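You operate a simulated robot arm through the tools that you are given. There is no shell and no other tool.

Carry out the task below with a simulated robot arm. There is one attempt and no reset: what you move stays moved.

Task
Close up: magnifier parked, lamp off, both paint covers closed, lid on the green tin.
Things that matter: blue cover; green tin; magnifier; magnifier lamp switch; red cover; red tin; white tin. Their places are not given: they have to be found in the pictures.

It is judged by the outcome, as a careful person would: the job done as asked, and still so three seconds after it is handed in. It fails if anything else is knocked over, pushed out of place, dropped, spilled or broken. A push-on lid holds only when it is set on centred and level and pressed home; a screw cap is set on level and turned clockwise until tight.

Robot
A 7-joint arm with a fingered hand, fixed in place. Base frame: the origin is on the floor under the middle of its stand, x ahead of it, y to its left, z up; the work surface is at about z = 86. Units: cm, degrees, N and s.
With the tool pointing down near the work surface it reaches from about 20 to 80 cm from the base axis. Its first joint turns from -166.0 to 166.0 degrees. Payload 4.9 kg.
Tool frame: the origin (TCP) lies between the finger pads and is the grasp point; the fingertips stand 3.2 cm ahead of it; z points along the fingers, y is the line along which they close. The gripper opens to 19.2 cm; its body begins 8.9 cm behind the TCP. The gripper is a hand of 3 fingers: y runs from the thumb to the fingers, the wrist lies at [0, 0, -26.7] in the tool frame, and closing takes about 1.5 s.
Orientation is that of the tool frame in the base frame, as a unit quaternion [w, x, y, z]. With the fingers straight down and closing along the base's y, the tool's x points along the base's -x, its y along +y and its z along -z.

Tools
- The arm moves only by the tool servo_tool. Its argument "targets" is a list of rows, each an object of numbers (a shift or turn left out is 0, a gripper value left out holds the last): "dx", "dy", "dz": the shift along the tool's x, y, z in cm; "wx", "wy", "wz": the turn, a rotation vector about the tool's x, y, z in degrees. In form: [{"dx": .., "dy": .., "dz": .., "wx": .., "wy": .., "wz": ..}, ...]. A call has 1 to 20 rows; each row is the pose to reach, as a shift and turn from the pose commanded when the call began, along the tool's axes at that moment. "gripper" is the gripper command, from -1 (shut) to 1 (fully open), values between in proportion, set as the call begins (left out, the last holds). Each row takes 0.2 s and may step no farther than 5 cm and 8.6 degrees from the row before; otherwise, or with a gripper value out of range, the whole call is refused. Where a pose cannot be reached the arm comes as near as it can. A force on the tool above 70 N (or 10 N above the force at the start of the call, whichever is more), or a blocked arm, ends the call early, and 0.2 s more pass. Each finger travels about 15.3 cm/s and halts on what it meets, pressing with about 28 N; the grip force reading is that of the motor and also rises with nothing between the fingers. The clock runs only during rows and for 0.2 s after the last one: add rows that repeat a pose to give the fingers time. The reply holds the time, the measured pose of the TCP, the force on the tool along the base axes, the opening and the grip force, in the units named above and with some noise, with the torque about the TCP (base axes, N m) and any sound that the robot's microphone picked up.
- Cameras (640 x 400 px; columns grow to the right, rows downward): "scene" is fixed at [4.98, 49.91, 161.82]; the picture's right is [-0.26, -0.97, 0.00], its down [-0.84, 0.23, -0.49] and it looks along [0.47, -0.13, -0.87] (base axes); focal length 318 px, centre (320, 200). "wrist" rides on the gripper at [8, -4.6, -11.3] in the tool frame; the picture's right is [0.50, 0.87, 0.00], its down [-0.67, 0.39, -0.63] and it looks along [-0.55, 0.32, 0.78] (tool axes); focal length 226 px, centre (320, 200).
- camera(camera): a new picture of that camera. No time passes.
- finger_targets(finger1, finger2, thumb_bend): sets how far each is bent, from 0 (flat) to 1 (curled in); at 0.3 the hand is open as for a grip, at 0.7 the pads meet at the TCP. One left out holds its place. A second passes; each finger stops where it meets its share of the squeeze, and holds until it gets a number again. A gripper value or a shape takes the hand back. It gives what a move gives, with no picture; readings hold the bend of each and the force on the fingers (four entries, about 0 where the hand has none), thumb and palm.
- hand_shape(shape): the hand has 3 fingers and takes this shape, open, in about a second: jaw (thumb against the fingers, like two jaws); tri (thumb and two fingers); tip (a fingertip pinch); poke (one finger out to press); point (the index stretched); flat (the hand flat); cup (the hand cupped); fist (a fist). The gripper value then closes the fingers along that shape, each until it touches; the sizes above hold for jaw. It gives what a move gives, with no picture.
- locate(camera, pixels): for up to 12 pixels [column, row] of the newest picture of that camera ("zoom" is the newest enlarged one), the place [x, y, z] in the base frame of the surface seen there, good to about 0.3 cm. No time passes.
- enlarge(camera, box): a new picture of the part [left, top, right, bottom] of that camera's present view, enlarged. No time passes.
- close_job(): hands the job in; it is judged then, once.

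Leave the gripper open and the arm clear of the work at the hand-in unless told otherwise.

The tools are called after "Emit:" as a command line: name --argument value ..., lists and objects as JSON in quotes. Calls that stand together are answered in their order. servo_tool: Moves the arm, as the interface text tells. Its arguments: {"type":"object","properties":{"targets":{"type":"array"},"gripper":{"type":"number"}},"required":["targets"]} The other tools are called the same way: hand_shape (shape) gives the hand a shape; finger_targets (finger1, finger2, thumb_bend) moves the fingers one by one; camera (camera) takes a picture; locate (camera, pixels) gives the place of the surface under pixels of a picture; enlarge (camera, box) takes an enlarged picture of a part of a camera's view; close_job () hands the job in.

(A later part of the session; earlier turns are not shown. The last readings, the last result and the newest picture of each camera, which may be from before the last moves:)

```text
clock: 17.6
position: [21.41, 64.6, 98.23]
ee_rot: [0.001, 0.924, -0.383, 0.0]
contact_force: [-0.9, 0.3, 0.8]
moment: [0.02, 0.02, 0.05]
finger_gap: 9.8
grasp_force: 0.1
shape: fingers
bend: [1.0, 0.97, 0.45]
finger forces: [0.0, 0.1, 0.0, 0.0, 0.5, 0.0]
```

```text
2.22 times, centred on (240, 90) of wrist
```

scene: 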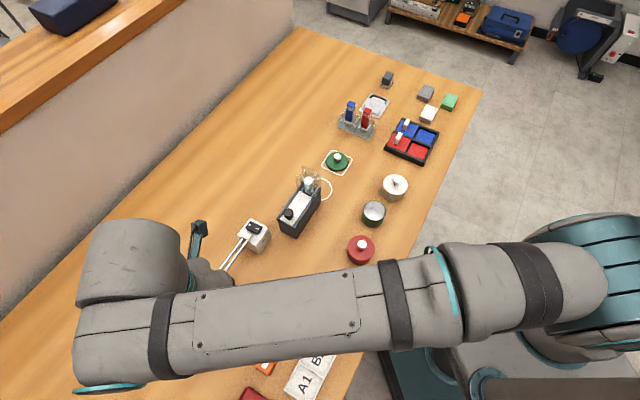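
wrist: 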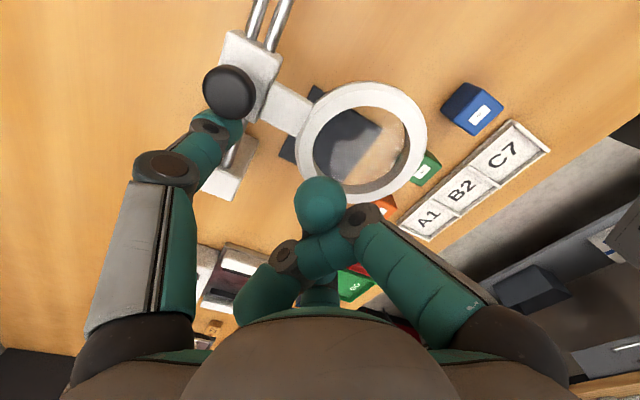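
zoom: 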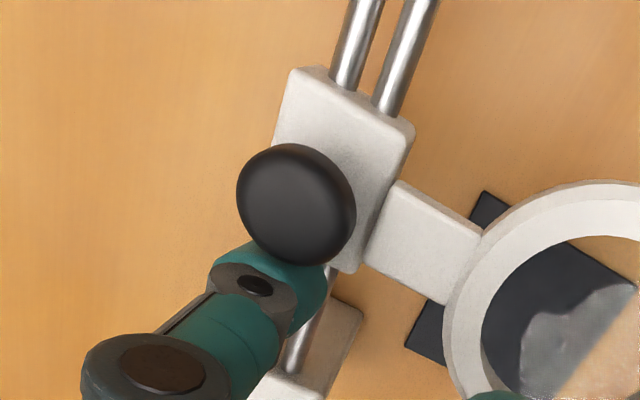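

The carriage slides with under 1 N, thumb steady behind the knob. I push on 8 cm more at 5 cm/s.

Emit:
servo_tool --targets '[{"dx": 0.8}, {"dx": 1.6}, {"dx": 2.4}, {"dx": 3.2}, {"dx": 4.0}, {"dx": 4.8}, {"dx": 5.6}, {"dx": 6.4}, {"dx": 7.2}, {"dx": 7.8}]'

Emit:
camera --camera "wrist"

Emit:
enlarge --camera "wrist" --box '[140, 0, 340, 180]'

```text
clock: 19.8
position: [26.97, 59.06, 98.29]
ee_rot: [0.0, 0.924, -0.383, 0.0]
contact_force: [-1.2, 1.4, -1.0]
moment: [0.07, 0.05, 0.14]
finger_gap: 9.79
grasp_force: 1.0
shape: fingers
bend: [1.0, 0.97, 0.45]
finger forces: [0.0, 0.0, 0.0, 0.0, 2.1, 0.0]
```

```text
taken
```

wrist: 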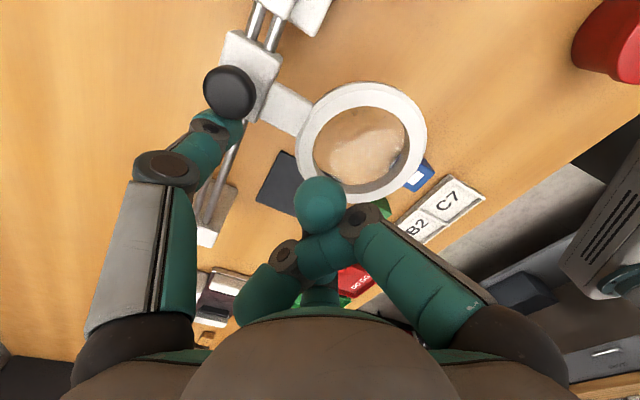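

```text
2.22 times, centred on (240, 90) of wrist
```

zoom: 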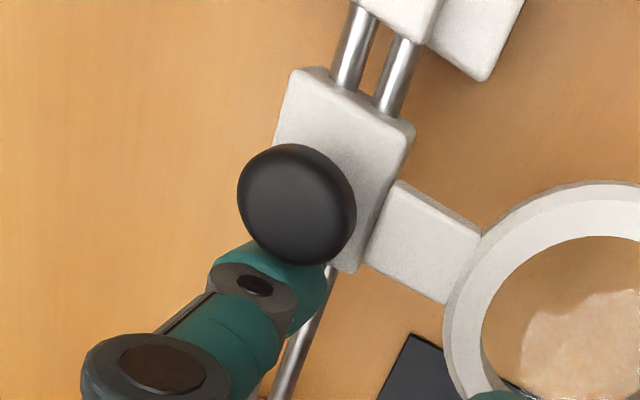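

The stub is in sight at the top; I measure the remaining gap between carriage edge and stub.

Emit:
locate --camera "zoom" --pixels '[[300, 75], [410, 125], [355, 12], [425, 38], [350, 100], [295, 195]]'

```text
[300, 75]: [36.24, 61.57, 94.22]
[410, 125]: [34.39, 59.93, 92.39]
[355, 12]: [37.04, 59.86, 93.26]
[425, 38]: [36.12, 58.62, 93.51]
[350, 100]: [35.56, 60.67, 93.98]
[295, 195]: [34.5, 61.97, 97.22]
```

About 1.8 cm remain. I push on in small steps, watching for the stop.

Emit:
servo_tool --targets '[{"dx": 0.4}, {"dx": 0.8}, {"dx": 1.2}, {"dx": 1.5}, {"dx": 1.7}, {"dx": 1.7}]'

Emit:
enlarge --camera "wrist" --box '[140, 0, 340, 180]'

Emit:
locate --camera "zoom" --pixels '[[300, 75], [350, 100], [405, 125], [360, 70], [365, 85], [425, 105]]'

```text
clock: 20.8
position: [27.06, 58.81, 98.43]
ee_rot: [-0.004, 0.926, -0.378, -0.007]
contact_force: [0.0, 0.3, 0.4]
moment: [0.04, -0.01, 0.01]
finger_gap: 9.81
grasp_force: 0.3
shape: fingers
bend: [1.0, 0.97, 0.45]
finger forces: [0.1, 0.1, 0.0, 0.0, 0.4, 0.1]
stopped in row 4: the force on the tool passed its limit at 72 N (the readings are from after the stop); the commanded pose is now the measured one
```

```text
2.22 times, centred on (240, 90) of wrist
```

zoom: 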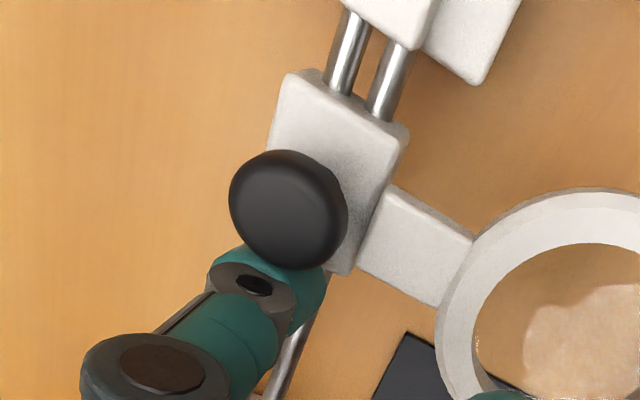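

```text
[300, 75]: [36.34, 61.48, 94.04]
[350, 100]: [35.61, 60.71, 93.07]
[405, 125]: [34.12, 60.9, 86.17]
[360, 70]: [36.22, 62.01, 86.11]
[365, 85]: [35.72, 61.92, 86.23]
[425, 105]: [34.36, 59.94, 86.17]
```

The carriage hit its end stop (72 N, no further motion) after about 10.4 cm of travel. I back the thumb off 1 cm, rise, and check that nothing shifted.

Emit:
servo_tool --targets '[{"dx": -0.5}, {"dx": -1.0}, {"dx": -1.0, "dz": -2}, {"dx": -1.0, "dz": -5}, {"dx": -1.0, "dz": -9}, {"dx": -1.0, "dz": -13}, {"dx": -1.0, "dz": -13}]'

Emit:
camera --camera "wrist"

Emit:
camera --camera "scene"

```text
clock: 22.4
position: [26.28, 59.24, 111.4]
ee_rot: [-0.004, 0.926, -0.378, -0.006]
contact_force: [0.3, -0.1, -0.5]
moment: [0.03, 0.01, 0.01]
finger_gap: 9.79
grasp_force: 0.0
shape: fingers
bend: [1.0, 0.97, 0.45]
finger forces: [0.0, 0.0, 0.1, 0.0, 0.0, 0.0]
```

```text
taken
```

wrist: 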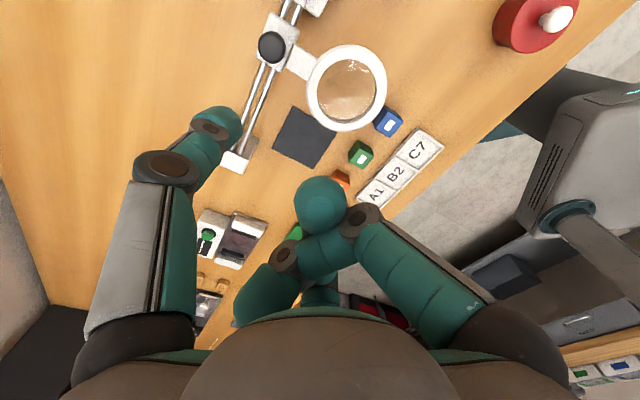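

```text
taken
```

scene: 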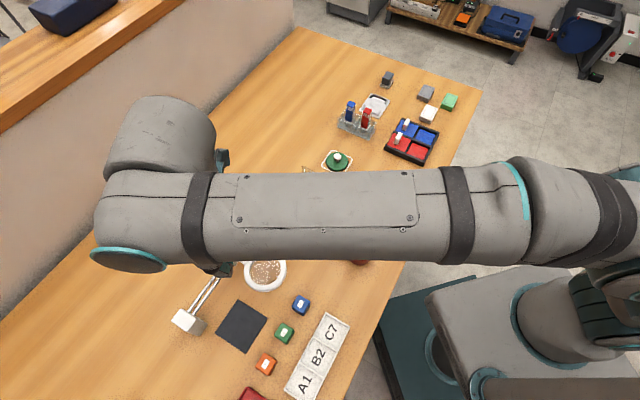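

Magnifier parked, end block and mat unmoved. Next the paint covers: I enlarge the tray in the scene view and measure covers, tabs and wells.

Emit:
enlarge --camera "scene" --box '[380, 110, 450, 170]'

Emit:
locate --camera "zoom" --pixels '[[222, 160], [205, 195], [275, 68], [255, 105], [260, 130], [180, 215], [350, 275], [395, 190], [235, 55], [480, 155], [375, 370], [120, 245]]'

Emit:
locate --camera "zoom" --pixels '[[210, 180], [190, 220], [230, 165], [240, 130], [290, 65], [265, 90], [290, 205], [340, 110], [250, 275], [302, 190], [275, 250], [320, 245]]'

```text
6.67 times, centred on (415, 140) of scene
```

zoom: 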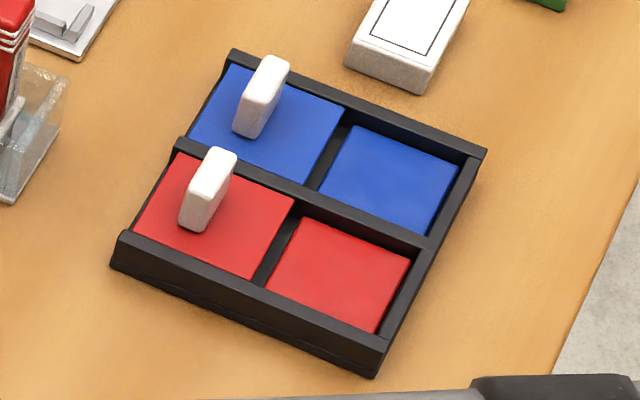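

```text
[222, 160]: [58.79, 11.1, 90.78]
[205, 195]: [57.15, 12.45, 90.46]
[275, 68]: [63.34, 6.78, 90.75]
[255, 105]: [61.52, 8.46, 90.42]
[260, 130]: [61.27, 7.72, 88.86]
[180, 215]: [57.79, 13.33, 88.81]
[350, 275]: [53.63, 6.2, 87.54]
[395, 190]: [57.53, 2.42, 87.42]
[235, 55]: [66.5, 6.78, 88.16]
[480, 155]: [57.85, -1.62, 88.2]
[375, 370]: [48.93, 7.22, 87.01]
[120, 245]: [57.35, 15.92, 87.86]
```

```text
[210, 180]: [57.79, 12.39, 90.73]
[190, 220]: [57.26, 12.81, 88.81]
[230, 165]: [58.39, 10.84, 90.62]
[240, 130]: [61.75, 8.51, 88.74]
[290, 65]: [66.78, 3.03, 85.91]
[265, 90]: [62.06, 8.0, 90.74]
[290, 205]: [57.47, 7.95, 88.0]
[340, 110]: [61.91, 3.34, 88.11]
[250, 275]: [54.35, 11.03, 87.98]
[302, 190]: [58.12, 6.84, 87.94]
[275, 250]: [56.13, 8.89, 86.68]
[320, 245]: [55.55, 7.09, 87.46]
```

The tray is turned 45°: the covers slide along about (−0.71,−0.70) for ~6 cm; red tab centre ≈(57.95,11.7), blue ≈(62.4,7.6), tops at 90.8. In the present orientation the thumb pad faces exactly that way. I fly high to above the red tab (tip a bit behind it), correcting the small tilt.

Emit:
servo_tool --targets '[{"dx": 4.3, "dy": 1.31, "dz": 0.4, "wx": -0.16, "wy": 0.81, "wz": 0.51}, {"dx": 8.6, "dy": 2.62, "dz": 0.8, "wx": -0.16, "wy": 0.81, "wz": 0.51}, {"dx": 12.9, "dy": 3.92, "dz": 1.2, "wx": -0.16, "wy": 0.81, "wz": 0.51}, {"dx": 17.2, "dy": 5.23, "dz": 1.6, "wx": -0.16, "wy": 0.81, "wz": 0.51}, {"dx": 21.5, "dy": 6.54, "dz": 2.0, "wx": -0.16, "wy": 0.81, "wz": 0.51}, {"dx": 25.8, "dy": 7.85, "dz": 2.4, "wx": -0.16, "wy": 0.81, "wz": 0.51}, {"dx": 30.0, "dy": 9.15, "dz": 2.8, "wx": -0.16, "wy": 0.81, "wz": 0.51}, {"dx": 34.3, "dy": 10.46, "dz": 3.2, "wx": -0.16, "wy": 0.81, "wz": 0.51}, {"dx": 38.6, "dy": 11.77, "dz": 3.6, "wx": -0.16, "wy": 0.81, "wz": 0.51}, {"dx": 42.9, "dy": 13.08, "dz": 4.0, "wx": -0.16, "wy": 0.81, "wz": 0.51}, {"dx": 47.2, "dy": 14.38, "dz": 4.4, "wx": -0.16, "wy": 0.81, "wz": 0.51}, {"dx": 51.5, "dy": 15.7, "dz": 4.8, "wx": -0.16, "wy": 0.81, "wz": 0.51}, {"dx": 55.8, "dy": 17.0, "dz": 5.2, "wx": -0.16, "wy": 0.81, "wz": 0.51}, {"dx": 55.8, "dy": 17.0, "dz": 5.2, "wx": -0.16, "wy": 0.81, "wz": 0.51}]'

Emit:
camera --camera "wrist"

Emit:
camera --camera "scene"

```text
clock: 25.4
position: [44.04, 21.37, 99.79]
ee_rot: [0.021, 0.896, -0.437, 0.073]
contact_force: [0.4, -0.3, -0.1]
moment: [-0.02, 0.0, 0.02]
finger_gap: 9.79
grasp_force: 0.0
shape: fingers
bend: [1.0, 0.97, 0.45]
finger forces: [0.0, 0.0, 0.0, 0.0, 0.0, 0.0]
out of reach, approached as far as the arm can: row 6, 7, 8, 9, 10, 11, 12, 13, 14
```

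```text
taken
```

wrist: 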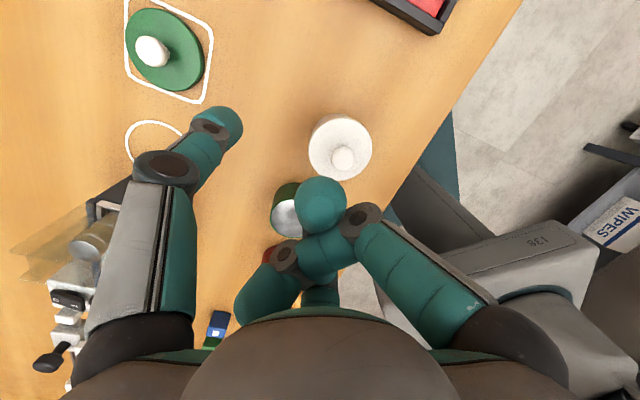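

```text
taken
```

scene: 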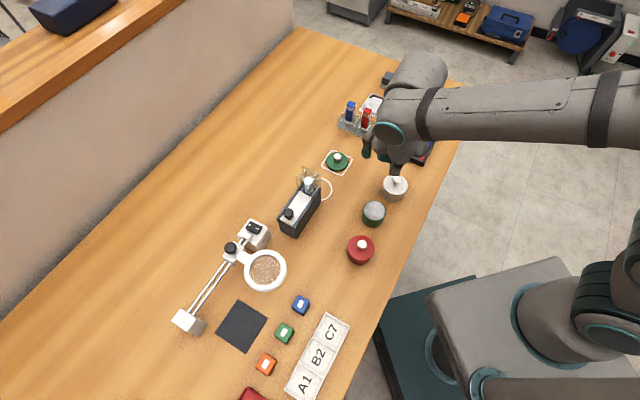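

The arm ran into a joint limit near (44,21.4,99.8) and tilted; no contact is read and nothing looks disturbed. I first raise straight up 9 cm.

Emit:
servo_tool --targets '[{"dx": 0.45, "dy": -0.08, "dz": -3}, {"dx": 0.9, "dy": -0.16, "dz": -6}, {"dx": 1.34, "dy": -0.24, "dz": -8.9}, {"dx": 1.34, "dy": -0.24, "dz": -8.9}]'

Emit:
camera --camera "scene"

```text
clock: 26.4
position: [43.14, 21.75, 107.99]
ee_rot: [0.022, 0.895, -0.44, 0.076]
contact_force: [0.4, -0.3, 0.0]
moment: [0.04, 0.01, 0.01]
finger_gap: 9.75
grasp_force: 0.1
shape: fingers
bend: [1.0, 0.97, 0.45]
finger forces: [0.1, 0.1, 0.0, 0.0, 0.0, 0.1]
out of reach, approached as far as the arm can: row 3, 4
```

```text
taken
```

scene: 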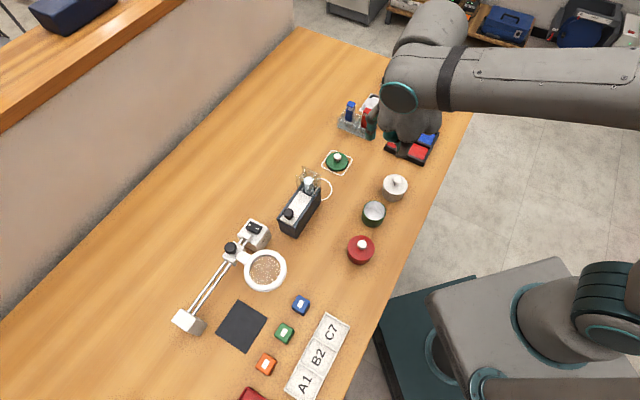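

Raised to 108. Now I turn the tool back 84° (away from the joint limit) and level it, so the thumb's side faces the cover-closing direction.

Emit:
servo_tool --targets '[{"wx": -0.68, "wy": -0.54, "wz": 7.6}, {"wx": -1.36, "wy": -1.07, "wz": 15.2}, {"wx": -2.05, "wy": -1.61, "wz": 22.8}, {"wx": -2.73, "wy": -2.14, "wz": 30.4}, {"wx": -3.41, "wy": -2.68, "wz": 38.0}, {"wx": -4.09, "wy": -3.22, "wz": 45.6}, {"wx": -4.77, "wy": -3.75, "wz": 53.2}, {"wx": -5.45, "wy": -4.29, "wz": 60.8}, {"wx": -6.14, "wy": -4.83, "wz": 68.4}, {"wx": -6.82, "wy": -5.36, "wz": 76.0}, {"wx": -7.5, "wy": -5.9, "wz": 83.6}, {"wx": -7.5, "wy": -5.9, "wz": 83.6}]'

Emit:
camera --camera "scene"

Emit:
camera --camera "wrist"

```text
clock: 29.0
position: [43.0, 21.87, 107.85]
ee_rot: [0.0, -0.376, 0.927, 0.0]
contact_force: [0.0, -0.3, 0.4]
moment: [0.01, 0.0, -0.03]
finger_gap: 9.79
grasp_force: 0.1
shape: fingers
bend: [1.0, 0.97, 0.45]
finger forces: [0.1, 0.0, 0.1, 0.0, 0.1, 0.0]
```

```text
taken
```

scene: 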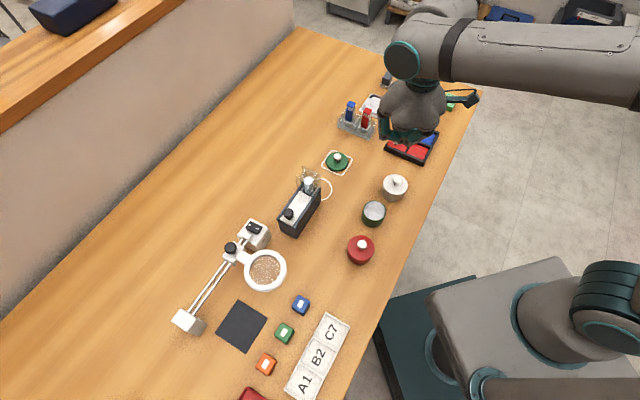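

```text
taken
```

wrist: 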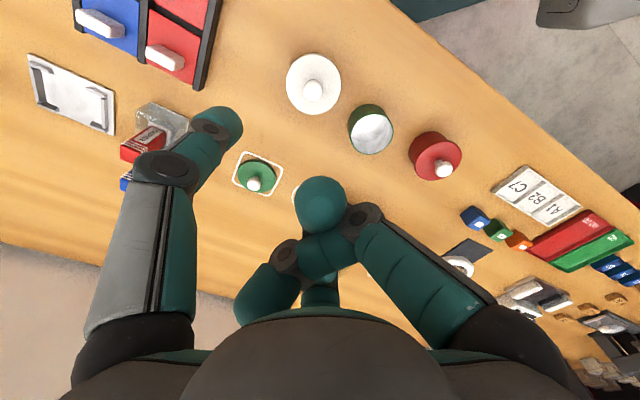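

The tool is level again and turned as planned (tool x = closing direction). I check the bottle heights near the tray and the tabs from this view.

Emit:
locate --camera "wrist" --pixels '[[143, 148], [125, 185], [165, 120], [165, 57], [100, 22], [150, 45], [180, 65], [110, 35], [72, 90], [257, 175], [315, 85], [370, 130]]'

Emit:
locate --camera "scene" --pixels '[[350, 103], [366, 111], [352, 122], [366, 130], [340, 125], [372, 102]]'

Emit:
enlarge --camera "wrist" --box '[40, 0, 260, 130]'

```text
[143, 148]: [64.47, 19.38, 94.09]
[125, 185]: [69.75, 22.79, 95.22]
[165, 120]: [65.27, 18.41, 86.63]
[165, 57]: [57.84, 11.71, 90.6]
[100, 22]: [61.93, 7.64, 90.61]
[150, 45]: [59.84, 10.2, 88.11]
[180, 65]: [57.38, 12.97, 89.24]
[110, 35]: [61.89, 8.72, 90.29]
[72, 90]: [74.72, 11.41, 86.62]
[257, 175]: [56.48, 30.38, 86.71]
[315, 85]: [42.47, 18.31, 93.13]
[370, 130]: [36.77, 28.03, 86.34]
```

```text
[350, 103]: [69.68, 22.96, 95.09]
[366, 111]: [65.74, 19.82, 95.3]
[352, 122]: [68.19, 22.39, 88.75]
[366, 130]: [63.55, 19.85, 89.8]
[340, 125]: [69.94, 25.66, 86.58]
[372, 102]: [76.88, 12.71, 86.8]
```

```text
2.91 times, centred on (150, 65) of wrist
```

zoom: 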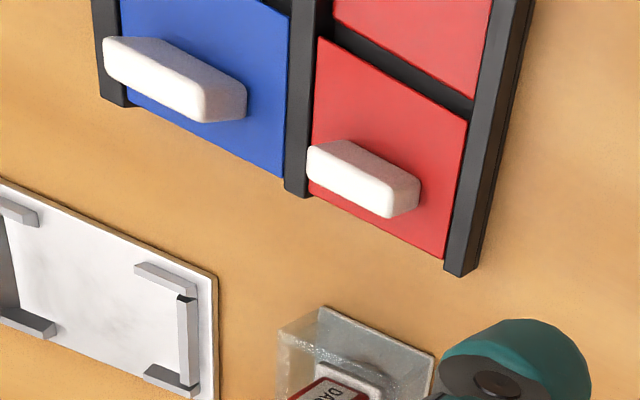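

Bottle tops reach 95.3 at (65.7,19.8), clear of the planned path. I go to TCP (54.6,18.2), first level, then down to 97, so the thumb tip (z≈93.7) hovers just behind the red tab.

Emit:
servo_tool --targets '[{"dx": -1.92, "dy": -3.59}, {"dx": -3.83, "dy": -7.18}, {"dx": -5.75, "dy": -10.77}, {"dx": -5.75, "dy": -10.77, "dz": 4}, {"dx": -5.75, "dy": -10.77, "dz": 8}, {"dx": -5.75, "dy": -10.77, "dz": 10.85}, {"dx": -5.75, "dy": -10.77, "dz": 10.85}]'

Emit:
camera --camera "wrist"

Emit:
enlarge --camera "wrist" --box '[120, 20, 320, 180]'

```text
clock: 30.6
position: [54.64, 18.17, 97.08]
ee_rot: [0.0, -0.377, 0.926, 0.001]
contact_force: [-0.2, -0.4, -0.3]
moment: [0.01, -0.01, -0.01]
finger_gap: 9.8
grasp_force: 0.0
shape: fingers
bend: [1.0, 0.97, 0.45]
finger forces: [0.1, 0.0, 0.1, 0.0, 0.1, 0.0]
```

```text
taken
```

wrist: 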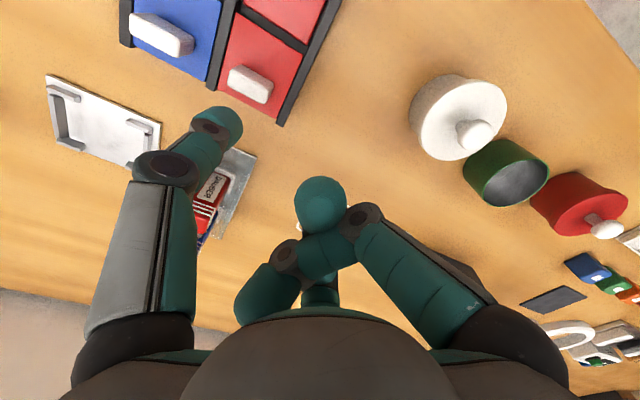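

```text
2.50 times, centred on (220, 100) of wrist
```

zoom: 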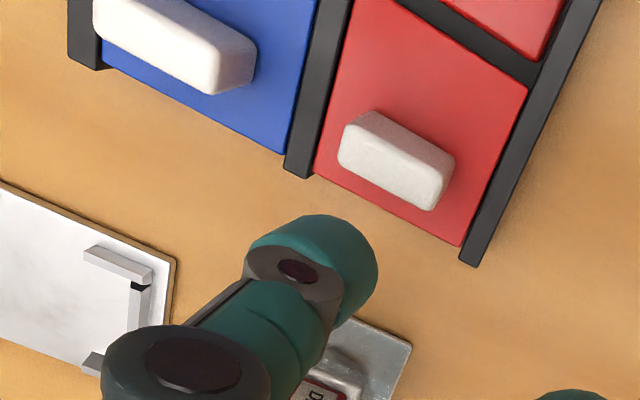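

I measure thumb tip and red tab here to check their alignment.

Emit:
locate --camera "zoom" --pixels '[[320, 222], [345, 225], [372, 255], [365, 290], [345, 310], [300, 230], [345, 120], [445, 165], [395, 140], [395, 175], [350, 175], [430, 205]]'

```text
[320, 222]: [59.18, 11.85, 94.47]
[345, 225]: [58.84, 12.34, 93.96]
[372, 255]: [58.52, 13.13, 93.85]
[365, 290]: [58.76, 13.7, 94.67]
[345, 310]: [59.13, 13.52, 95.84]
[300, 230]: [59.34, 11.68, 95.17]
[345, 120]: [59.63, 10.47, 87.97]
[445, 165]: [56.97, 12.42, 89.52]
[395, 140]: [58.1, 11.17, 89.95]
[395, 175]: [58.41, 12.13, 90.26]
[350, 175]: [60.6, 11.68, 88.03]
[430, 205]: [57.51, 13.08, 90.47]
```

Thumb face is 0.35 cm behind the tab and centred on it. I back off 0.3, lower to TCP z≈92.2 (tip ≈88.95, above the cover at 88.1), then push 2.5 cm as a start.

Emit:
servo_tool --targets '[{"dx": -0.3, "dz": 2}, {"dx": -0.3, "dz": 4}, {"dx": -0.3, "dz": 4.85}, {"dx": -0.3, "dz": 4.85}, {"dx": 0.2, "dz": 4.85}, {"dx": 0.7, "dz": 4.85}, {"dx": 1.2, "dz": 4.85}, {"dx": 1.8, "dz": 4.85}, {"dx": 2.4, "dz": 4.85}]'

Emit:
camera --camera "wrist"

Emit:
enlarge --camera "wrist" --box '[120, 20, 320, 180]'

```text
clock: 32.6
position: [52.8, 16.46, 92.28]
ee_rot: [-0.001, -0.376, 0.926, 0.0]
contact_force: [-0.2, 0.3, 0.0]
moment: [0.01, -0.01, 0.06]
finger_gap: 9.77
grasp_force: 0.4
shape: fingers
bend: [1.0, 0.97, 0.45]
finger forces: [0.0, 0.0, 0.1, 0.0, 0.3, 0.0]
```

```text
taken
```

wrist: 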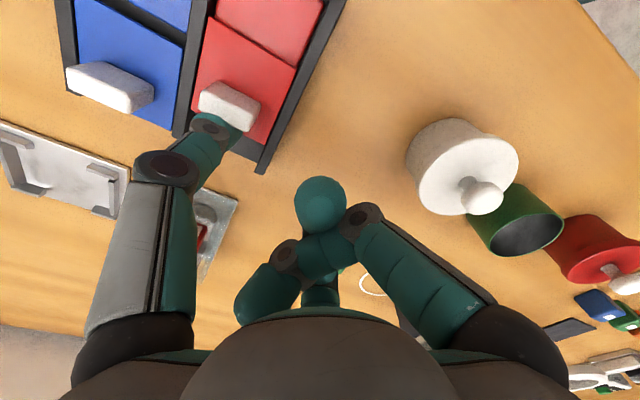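

```text
2.50 times, centred on (220, 100) of wrist
```

zoom: 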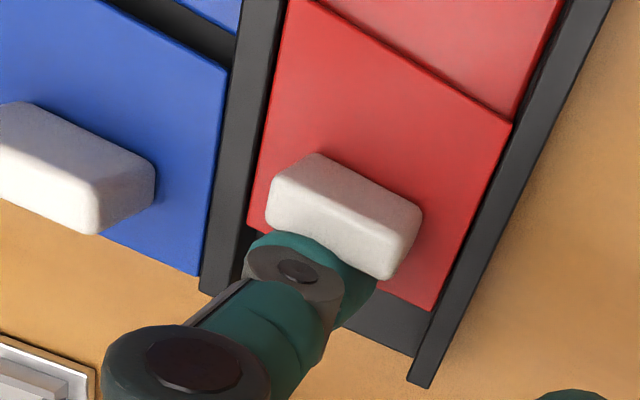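

The red cover slides freely under the thumb. I push 3 cm further in small steps.

Emit:
servo_tool --targets '[{"dx": 0.5}, {"dx": 1.0}, {"dx": 1.5}, {"dx": 2.0}, {"dx": 2.5}, {"dx": 3.0}, {"dx": 3.0}]'

Emit:
camera --camera "wrist"

Emit:
camera --camera "scene"

```text
clock: 34.2
position: [50.92, 14.4, 92.17]
ee_rot: [-0.002, -0.377, 0.926, -0.001]
contact_force: [-0.2, 0.6, -0.4]
moment: [0.01, -0.01, 0.0]
finger_gap: 9.79
grasp_force: 0.1
shape: fingers
bend: [1.0, 0.97, 0.45]
finger forces: [0.0, 0.0, 0.0, 0.0, 0.0, 0.0]
```

```text
taken
```

wrist: 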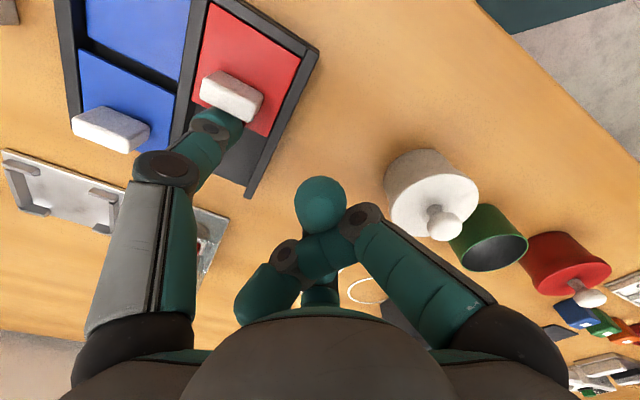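

```text
taken
```

scene: 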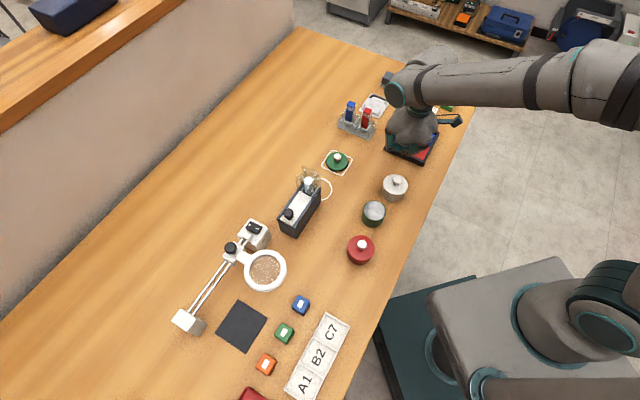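

I enlarge to see how much well is left uncovered.

Emit:
enlarge --camera "wrist" --box '[160, 0, 340, 140]'

Emit:
locate --camera "zoom" --pixels '[[275, 18], [300, 70], [455, 155], [470, 150], [350, 50], [420, 135], [290, 25], [250, 210], [490, 130], [430, 100]]'

```text
2.86 times, centred on (250, 70) of wrist
```

zoom: 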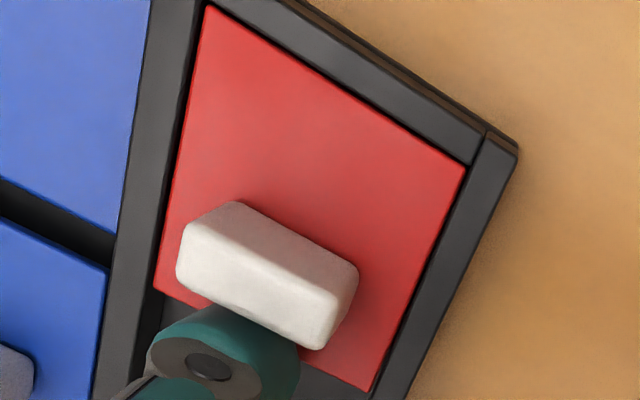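

```text
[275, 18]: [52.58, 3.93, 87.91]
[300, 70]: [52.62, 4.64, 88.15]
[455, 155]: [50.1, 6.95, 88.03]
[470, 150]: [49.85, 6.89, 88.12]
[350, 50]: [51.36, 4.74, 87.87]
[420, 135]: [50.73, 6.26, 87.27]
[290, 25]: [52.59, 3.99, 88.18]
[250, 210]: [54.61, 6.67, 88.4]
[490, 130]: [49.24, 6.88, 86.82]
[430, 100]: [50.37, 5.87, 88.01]
```

The red cover's front edge seems to lie at the end wall. I press on in 0.1 cm steps to confirm that it is home.

Emit:
servo_tool --targets '[{"dx": 0.1}, {"dx": 0.2}, {"dx": 0.3}, {"dx": 0.3}]'

Emit:
enlarge --camera "wrist" --box '[160, 0, 340, 140]'

```text
clock: 35.2
position: [50.72, 14.23, 92.26]
ee_rot: [-0.002, -0.377, 0.926, -0.001]
contact_force: [-0.5, 0.2, -0.3]
moment: [-0.02, -0.02, -0.02]
finger_gap: 9.81
grasp_force: 0.0
shape: fingers
bend: [1.0, 0.97, 0.45]
finger forces: [0.0, 0.0, 0.1, 0.0, 0.0, 0.1]
```

```text
2.86 times, centred on (250, 70) of wrist
```

zoom: 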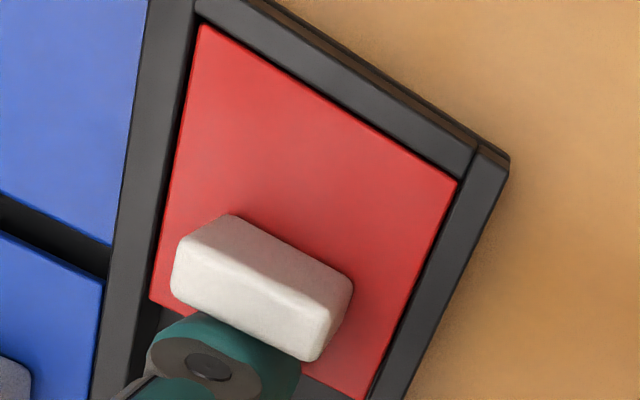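

No force yet: the cover had slid ahead of the thumb. I advance a little more until light contact shows.

Emit:
servo_tool --targets '[{"dx": 0.1}, {"dx": 0.2}, {"dx": 0.3}, {"dx": 0.3}]'

Emit:
enlarge --camera "wrist" --box '[160, 0, 340, 140]'

```text
clock: 36.2
position: [50.45, 13.87, 92.24]
ee_rot: [-0.001, -0.378, 0.926, -0.001]
contact_force: [0.5, 0.4, -0.4]
moment: [-0.04, 0.01, -0.01]
finger_gap: 9.79
grasp_force: 0.1
shape: fingers
bend: [1.0, 0.97, 0.45]
finger forces: [0.1, 0.0, 0.1, 0.0, 0.1, 0.1]
```

```text
2.86 times, centred on (250, 70) of wrist
```

zoom: 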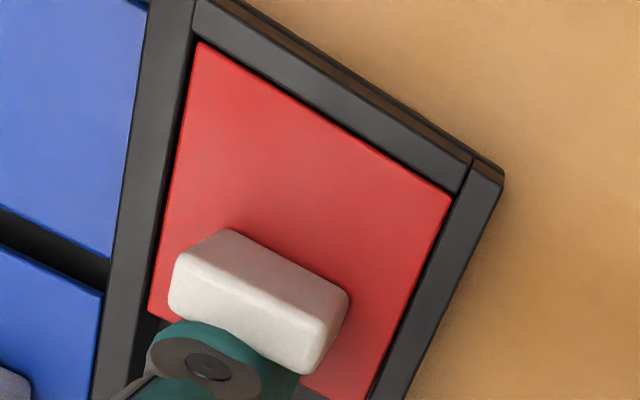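

Still no contact; I continue by small amounts.

Emit:
servo_tool --targets '[{"dx": 0.1}, {"dx": 0.2}, {"dx": 0.3}, {"dx": 0.3}]'

Emit:
enlarge --camera "wrist" --box '[160, 0, 340, 140]'

Emit:
locate --camera "zoom" --pixels '[[200, 45], [445, 205], [320, 120], [470, 165], [225, 235], [340, 290], [205, 330], [255, 345]]'

```text
clock: 37.2
position: [50.18, 13.82, 92.25]
ee_rot: [0.001, -0.377, 0.926, 0.0]
contact_force: [3.9, 4.7, -1.1]
moment: [0.2, -0.04, 0.43]
finger_gap: 9.78
grasp_force: 3.6
shape: fingers
bend: [1.0, 0.97, 0.45]
finger forces: [0.1, 0.1, 0.1, 0.0, 6.5, 0.1]
```

```text
2.86 times, centred on (250, 70) of wrist
```

zoom: 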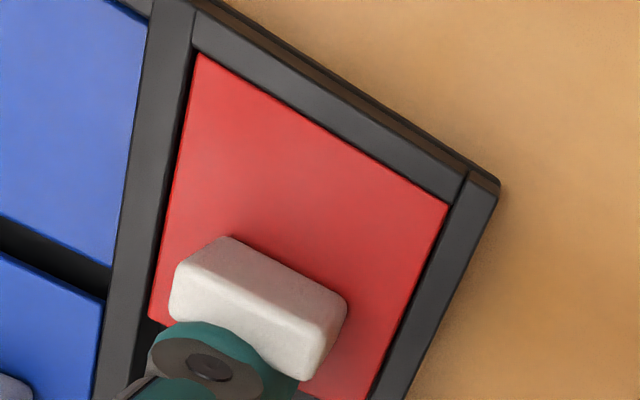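

```text
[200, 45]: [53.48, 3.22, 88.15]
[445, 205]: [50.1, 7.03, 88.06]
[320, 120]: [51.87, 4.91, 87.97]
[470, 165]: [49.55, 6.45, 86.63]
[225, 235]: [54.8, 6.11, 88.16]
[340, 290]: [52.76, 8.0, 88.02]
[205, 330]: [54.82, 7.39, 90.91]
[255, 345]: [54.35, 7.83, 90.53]
```

Contact at about 6 N with the cover edge against the end wall: red is closed. I back off, rise 6 cm, and go to the blue tab's rear side (TCP ≈(59.3,14.2)).

Emit:
servo_tool --targets '[{"dx": -0.6}, {"dx": -0.8, "dz": -2}, {"dx": -0.8, "dz": -6}, {"dx": -3.0, "dy": -2.6, "dz": -6}, {"dx": -5.2, "dy": -4.6, "dz": -6}, {"dx": -6.84, "dy": -6.02, "dz": -6}, {"dx": -6.84, "dy": -6.02, "dz": -6}]'

Emit:
camera --camera "wrist"

Emit:
enlarge --camera "wrist" --box '[120, 20, 320, 180]'

```text
clock: 38.8
position: [59.26, 14.19, 98.32]
ee_rot: [0.0, -0.378, 0.926, 0.0]
contact_force: [0.4, -0.1, -0.6]
moment: [0.04, 0.0, 0.05]
finger_gap: 9.76
grasp_force: 0.2
shape: fingers
bend: [1.0, 0.97, 0.45]
finger forces: [0.0, 0.1, 0.0, 0.1, 0.1, 0.1]
```

```text
taken
```

wrist: 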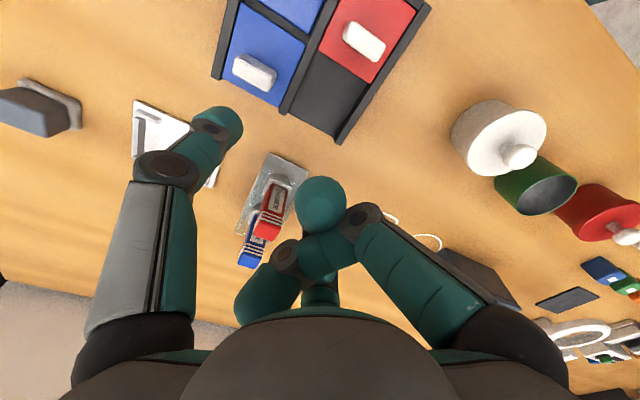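

```text
2.50 times, centred on (220, 100) of wrist
```

zoom: 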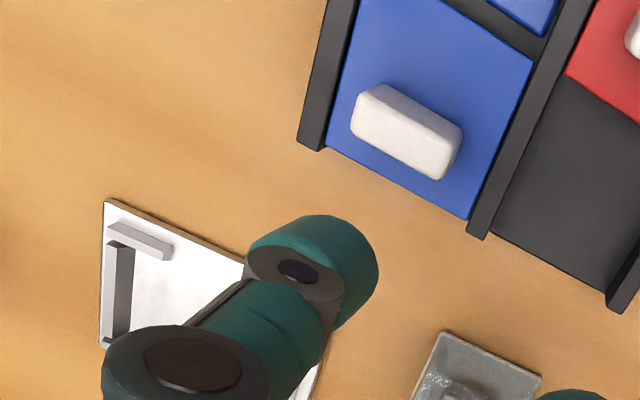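

Red is closed. I measure the blue tab's top corners: (385,92), (357,125), (455,135), (435,175).

Emit:
locate --camera "zoom" --pixels '[[385, 92], [357, 125], [455, 138], [435, 173], [400, 130], [345, 225], [372, 255], [320, 222]]'

```text
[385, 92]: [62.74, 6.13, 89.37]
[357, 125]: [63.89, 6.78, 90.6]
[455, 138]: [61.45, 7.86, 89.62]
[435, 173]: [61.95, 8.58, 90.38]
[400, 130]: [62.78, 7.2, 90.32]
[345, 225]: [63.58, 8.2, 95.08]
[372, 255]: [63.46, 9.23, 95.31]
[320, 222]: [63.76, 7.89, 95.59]
```

The blue tab is 0.8 cm ahead of the thumb face and centred within 0.2 cm. I lower to z≈92.2 and push, 6.2 cm in total from here, in 0.5 cm steps.

Emit:
servo_tool --targets '[{"dy": -0.2, "dz": 3}, {"dy": -0.2, "dz": 6.1}, {"dy": -0.2, "dz": 6.1}, {"dx": 0.5, "dy": -0.2, "dz": 6.1}, {"dx": 0.9, "dy": -0.2, "dz": 6.1}, {"dx": 1.4, "dy": -0.2, "dz": 6.1}, {"dx": 1.9, "dy": -0.2, "dz": 6.1}, {"dx": 2.4, "dy": -0.2, "dz": 6.1}]'

Emit:
enlarge --camera "wrist" --box '[120, 0, 320, 180]'

```text
clock: 40.6
position: [57.64, 12.34, 92.03]
ee_rot: [0.0, -0.376, 0.927, 0.001]
contact_force: [0.1, 0.1, 1.2]
moment: [0.03, -0.01, 0.01]
finger_gap: 9.74
grasp_force: 0.6
shape: fingers
bend: [1.0, 0.97, 0.45]
finger forces: [0.0, 0.0, 0.0, 0.0, 0.3, 0.0]
```

```text
2.22 times, centred on (220, 90) of wrist
```

zoom: 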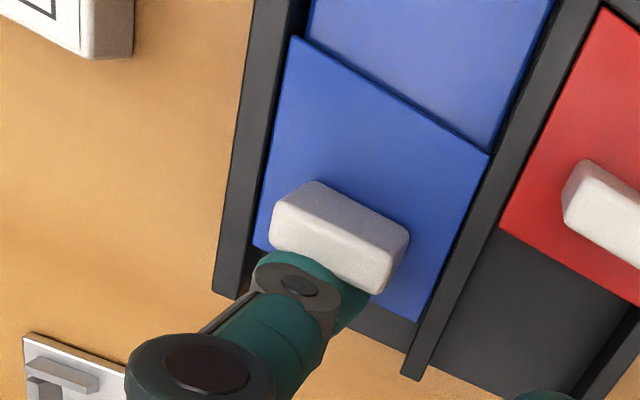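

Blue follows. I push 3.6 cm more, then will finish in small steps.

Emit:
servo_tool --targets '[{"dx": 0.5}, {"dx": 1.0}, {"dx": 1.5}, {"dx": 2.0}, {"dx": 2.5}, {"dx": 2.9}, {"dx": 3.2}, {"dx": 3.4}, {"dx": 3.6}, {"dx": 3.6}]'

Emit:
enlarge --camera "wrist" --box '[120, 0, 320, 180]'

```text
clock: 42.8
position: [55.13, 9.78, 91.97]
ee_rot: [-0.001, -0.376, 0.926, -0.001]
contact_force: [-0.3, -0.2, -0.7]
moment: [-0.02, 0.01, -0.03]
finger_gap: 9.78
grasp_force: 0.1
shape: fingers
bend: [1.0, 0.97, 0.45]
finger forces: [0.1, 0.1, 0.0, 0.0, 0.0, 0.0]
```

```text
2.22 times, centred on (220, 90) of wrist
```

zoom: 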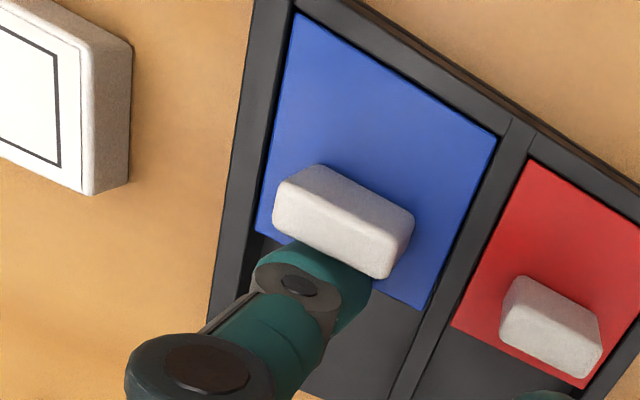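

Blue now lies at its end wall too, slightly ahead of the thumb. I advance in 0.1 cm steps until light contact confirms it.

Emit:
servo_tool --targets '[{"dx": 0.1}, {"dx": 0.2}, {"dx": 0.3}, {"dx": 0.4}, {"dx": 0.4}]'

Emit:
enlarge --camera "wrist" --box '[120, 0, 320, 180]'

```text
clock: 44.0
position: [54.84, 9.65, 92.2]
ee_rot: [0.0, -0.377, 0.926, -0.001]
contact_force: [0.4, -0.3, -0.4]
moment: [-0.02, -0.02, -0.02]
finger_gap: 9.75
grasp_force: 0.1
shape: fingers
bend: [1.0, 0.97, 0.45]
finger forces: [0.0, 0.1, 0.1, 0.1, 0.1, 0.0]
```

```text
2.22 times, centred on (220, 90) of wrist
```

zoom: 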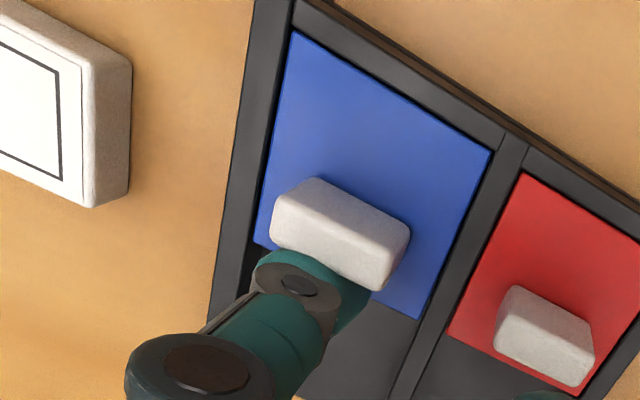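

No contact yet; a few more tenths.

Emit:
servo_tool --targets '[{"dx": 0.1}, {"dx": 0.2}, {"dx": 0.3}, {"dx": 0.3}]'

Emit:
enlarge --camera "wrist" --box '[120, 0, 320, 180]'

```text
clock: 45.0
position: [54.72, 9.44, 92.19]
ee_rot: [-0.001, -0.377, 0.926, 0.0]
contact_force: [3.4, 3.3, 0.1]
moment: [0.0, -0.08, 0.31]
finger_gap: 9.77
grasp_force: 2.5
shape: fingers
bend: [1.0, 0.97, 0.45]
finger forces: [0.1, 0.0, 0.0, 0.0, 4.5, 0.1]
```

```text
2.22 times, centred on (220, 90) of wrist
```

zoom: 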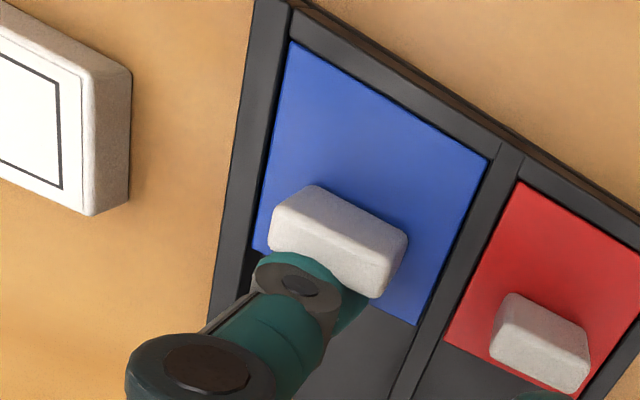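

Contact at ~4.7 N: blue is closed. I back off, rise well clear, and then look at the green lid and green tin.

Emit:
servo_tool --targets '[{"dx": -0.5}, {"dx": -0.8, "dz": -2}, {"dx": -0.8, "dz": -6}, {"dx": -0.8, "dz": -10}, {"dx": -0.8, "dz": -14}, {"dx": -0.8, "dz": -18}, {"dx": -0.8, "dz": -18}]'

Emit:
camera --camera "wrist"

Emit:
camera --camera "scene"

```text
clock: 46.6
position: [55.22, 9.99, 110.07]
ee_rot: [-0.001, -0.377, 0.926, -0.001]
contact_force: [-0.2, 0.4, -0.5]
moment: [0.0, 0.0, -0.02]
finger_gap: 9.78
grasp_force: 0.1
shape: fingers
bend: [1.0, 0.97, 0.45]
finger forces: [0.0, 0.0, 0.0, 0.0, 0.0, 0.0]
```

```text
taken
```

wrist: 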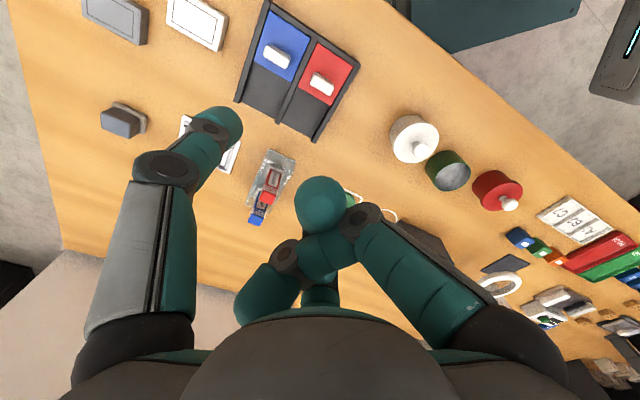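

```text
taken
```

scene: 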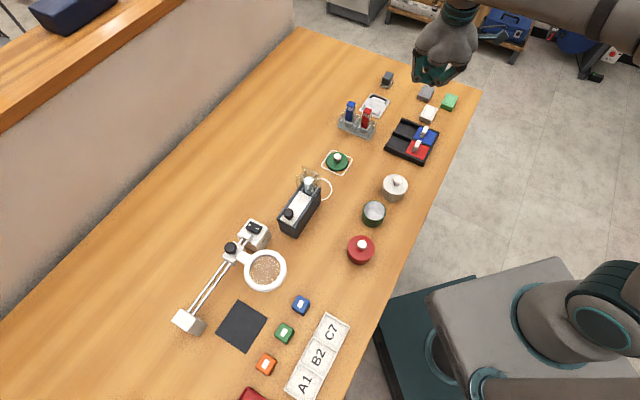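

Both covers closed, tray where it was. I enlarge the lid and the tins in the scene view, and measure them.

Emit:
enlarge --camera "scene" --box '[310, 140, 410, 230]'

Emit:
enlarge --camera "scene" --box '[318, 143, 358, 178]'

Emit:
locate --camera "zoom" --pixels '[[310, 150], [320, 165], [310, 120], [285, 150], [345, 155], [320, 190], [200, 200], [440, 200], [320, 90], [320, 290], [260, 240], [390, 240]]'

```text
4.44 times, centred on (360, 185) of scene
```

zoom: 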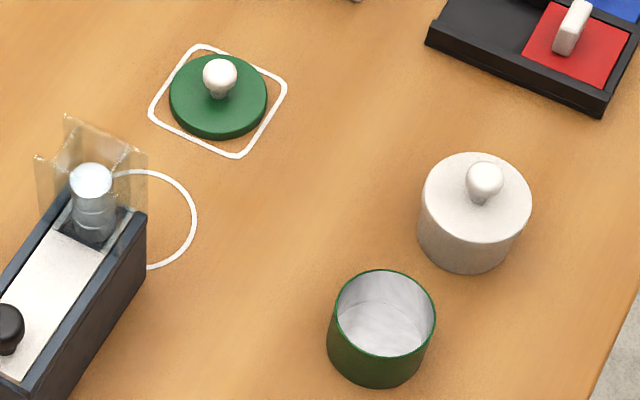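

```text
11.43 times, centred on (338, 160) of scene
```

zoom: 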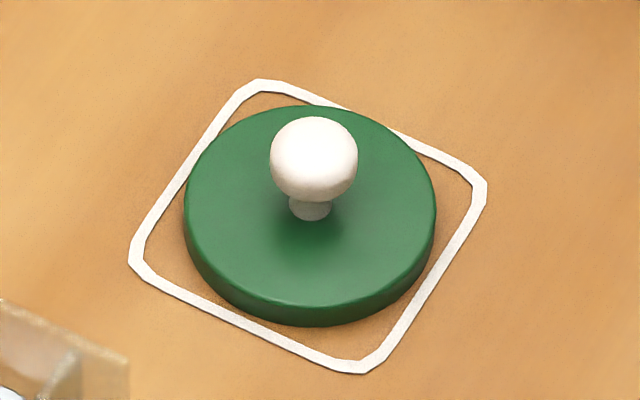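

```text
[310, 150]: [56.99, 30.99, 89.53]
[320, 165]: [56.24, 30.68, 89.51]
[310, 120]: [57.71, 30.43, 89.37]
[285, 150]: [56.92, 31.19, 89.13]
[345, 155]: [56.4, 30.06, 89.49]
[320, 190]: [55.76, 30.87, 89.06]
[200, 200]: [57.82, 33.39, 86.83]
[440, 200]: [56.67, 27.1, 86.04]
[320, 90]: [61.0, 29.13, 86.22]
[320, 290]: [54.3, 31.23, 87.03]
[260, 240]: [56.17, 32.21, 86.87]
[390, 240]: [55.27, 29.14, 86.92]
```

The lid lies on the table at about (56.6,30.7): plate top z≈87, ball knob 2.2 cm wide, top ≈89.5. I now look at the "tip" shape, open and then nearly closed, up here in free air.

Emit:
hand_shape --shape "tip"

Emit:
camera --camera "wrist"

Emit:
enlarge --camera "scene" --box '[380, 0, 500, 110]'

```text
clock: 47.5
position: [55.25, 10.02, 110.11]
ee_rot: [-0.001, -0.377, 0.926, 0.0]
contact_force: [-0.3, -0.4, -1.4]
moment: [0.02, 0.0, 0.0]
finger_gap: 19.18
grasp_force: 0.2
shape: tip
bend: [0.3, 0.3, 0.3]
finger forces: [0.1, 0.1, 0.0, 0.0, 0.0, 0.0]
```

```text
taken
```

wrist: 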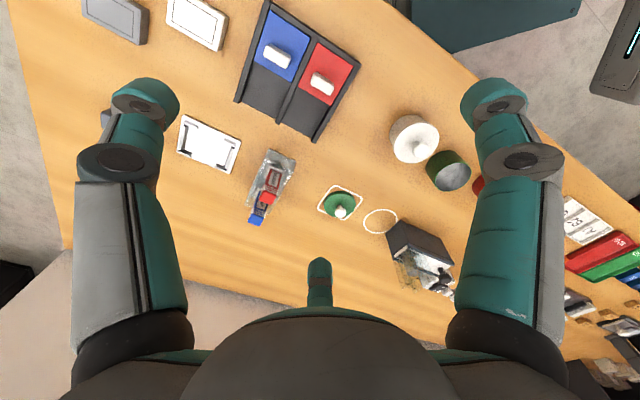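

```text
3.64 times, centred on (440, 55) of scene
```

zoom: 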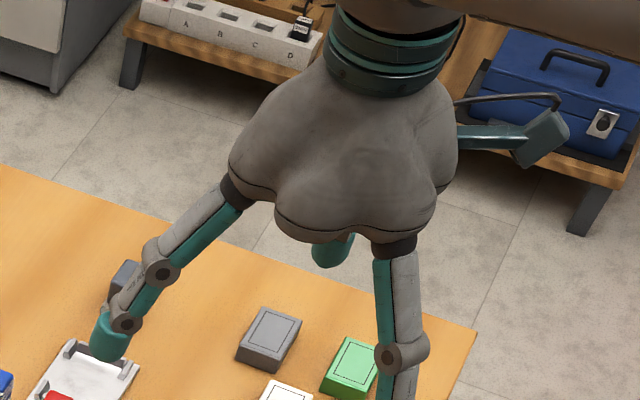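

Open, the three fingers stand around the axis at 120°. I close to a gap of about 3 cm to see how the tips come together.

Emit:
servo_tool --targets '[{"dz": 0}, {"dz": 0}, {"dz": 0}, {"dz": 0}, {"dz": 0}, {"dz": 0}, {"dz": 0}, {"dz": 0}]' --gripper -0.7

Emit:
camera --camera "wrist"

Emit:
enlarge --camera "scene" --box '[380, 0, 500, 110]'

```text
clock: 49.3
position: [55.28, 10.03, 110.06]
ee_rot: [-0.001, -0.377, 0.926, -0.001]
contact_force: [0.8, 0.8, -0.1]
moment: [0.0, 0.03, -0.02]
finger_gap: 2.91
grasp_force: 0.2
shape: tip
bend: [0.76, 0.76, 0.7]
finger forces: [0.1, 0.1, 0.0, 0.1, 0.1, 0.0]
```

```text
taken
```

wrist: 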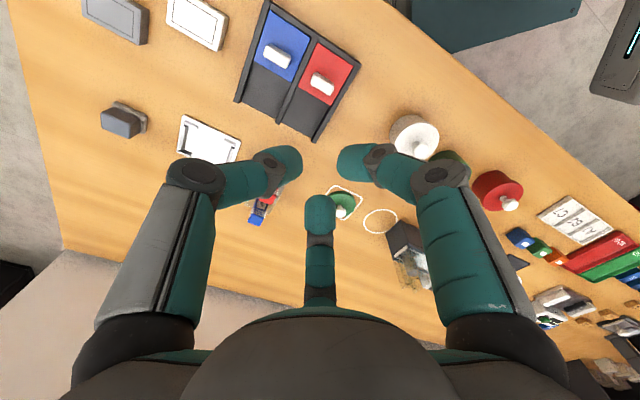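

```text
3.64 times, centred on (440, 55) of scene
```

zoom: 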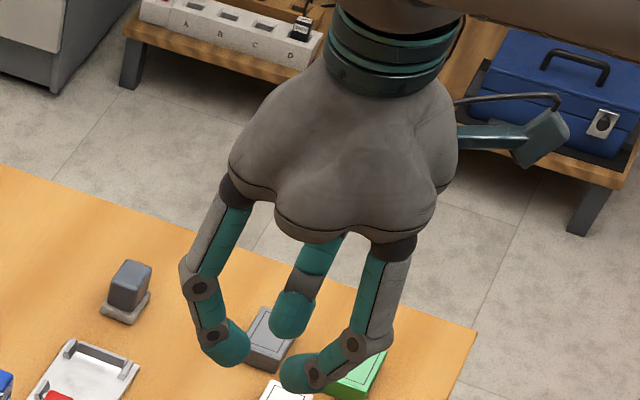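

I locate the three tips: thumb (290,160), right finger (350,158), back finger (320,205).

Emit:
locate --camera "wrist" --pixels '[[285, 150], [299, 160], [295, 175], [345, 150], [340, 163], [355, 172], [320, 197], [310, 215], [330, 225], [270, 160], [375, 155], [320, 235]]'

Emit:
enlarge --camera "wrist" --box '[220, 100, 420, 260]'

```text
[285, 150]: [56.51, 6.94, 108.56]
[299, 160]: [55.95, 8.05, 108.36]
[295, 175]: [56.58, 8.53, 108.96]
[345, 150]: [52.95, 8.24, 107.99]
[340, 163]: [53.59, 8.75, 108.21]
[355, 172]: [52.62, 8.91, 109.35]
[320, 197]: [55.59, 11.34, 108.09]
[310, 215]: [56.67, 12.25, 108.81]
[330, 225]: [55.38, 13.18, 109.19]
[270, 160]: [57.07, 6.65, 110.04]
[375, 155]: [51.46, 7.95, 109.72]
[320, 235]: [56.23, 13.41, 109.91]
```

```text
2.50 times, centred on (320, 180) of wrist
```

zoom: 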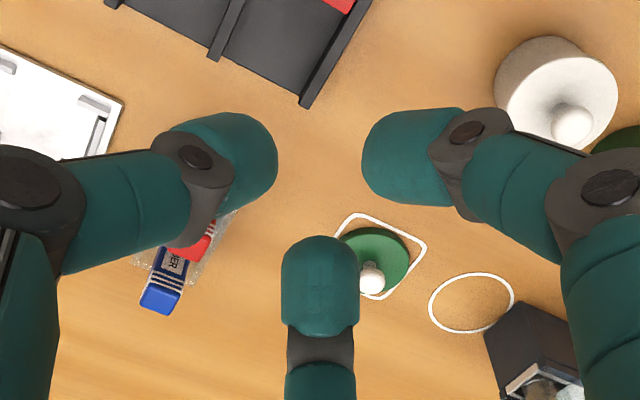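

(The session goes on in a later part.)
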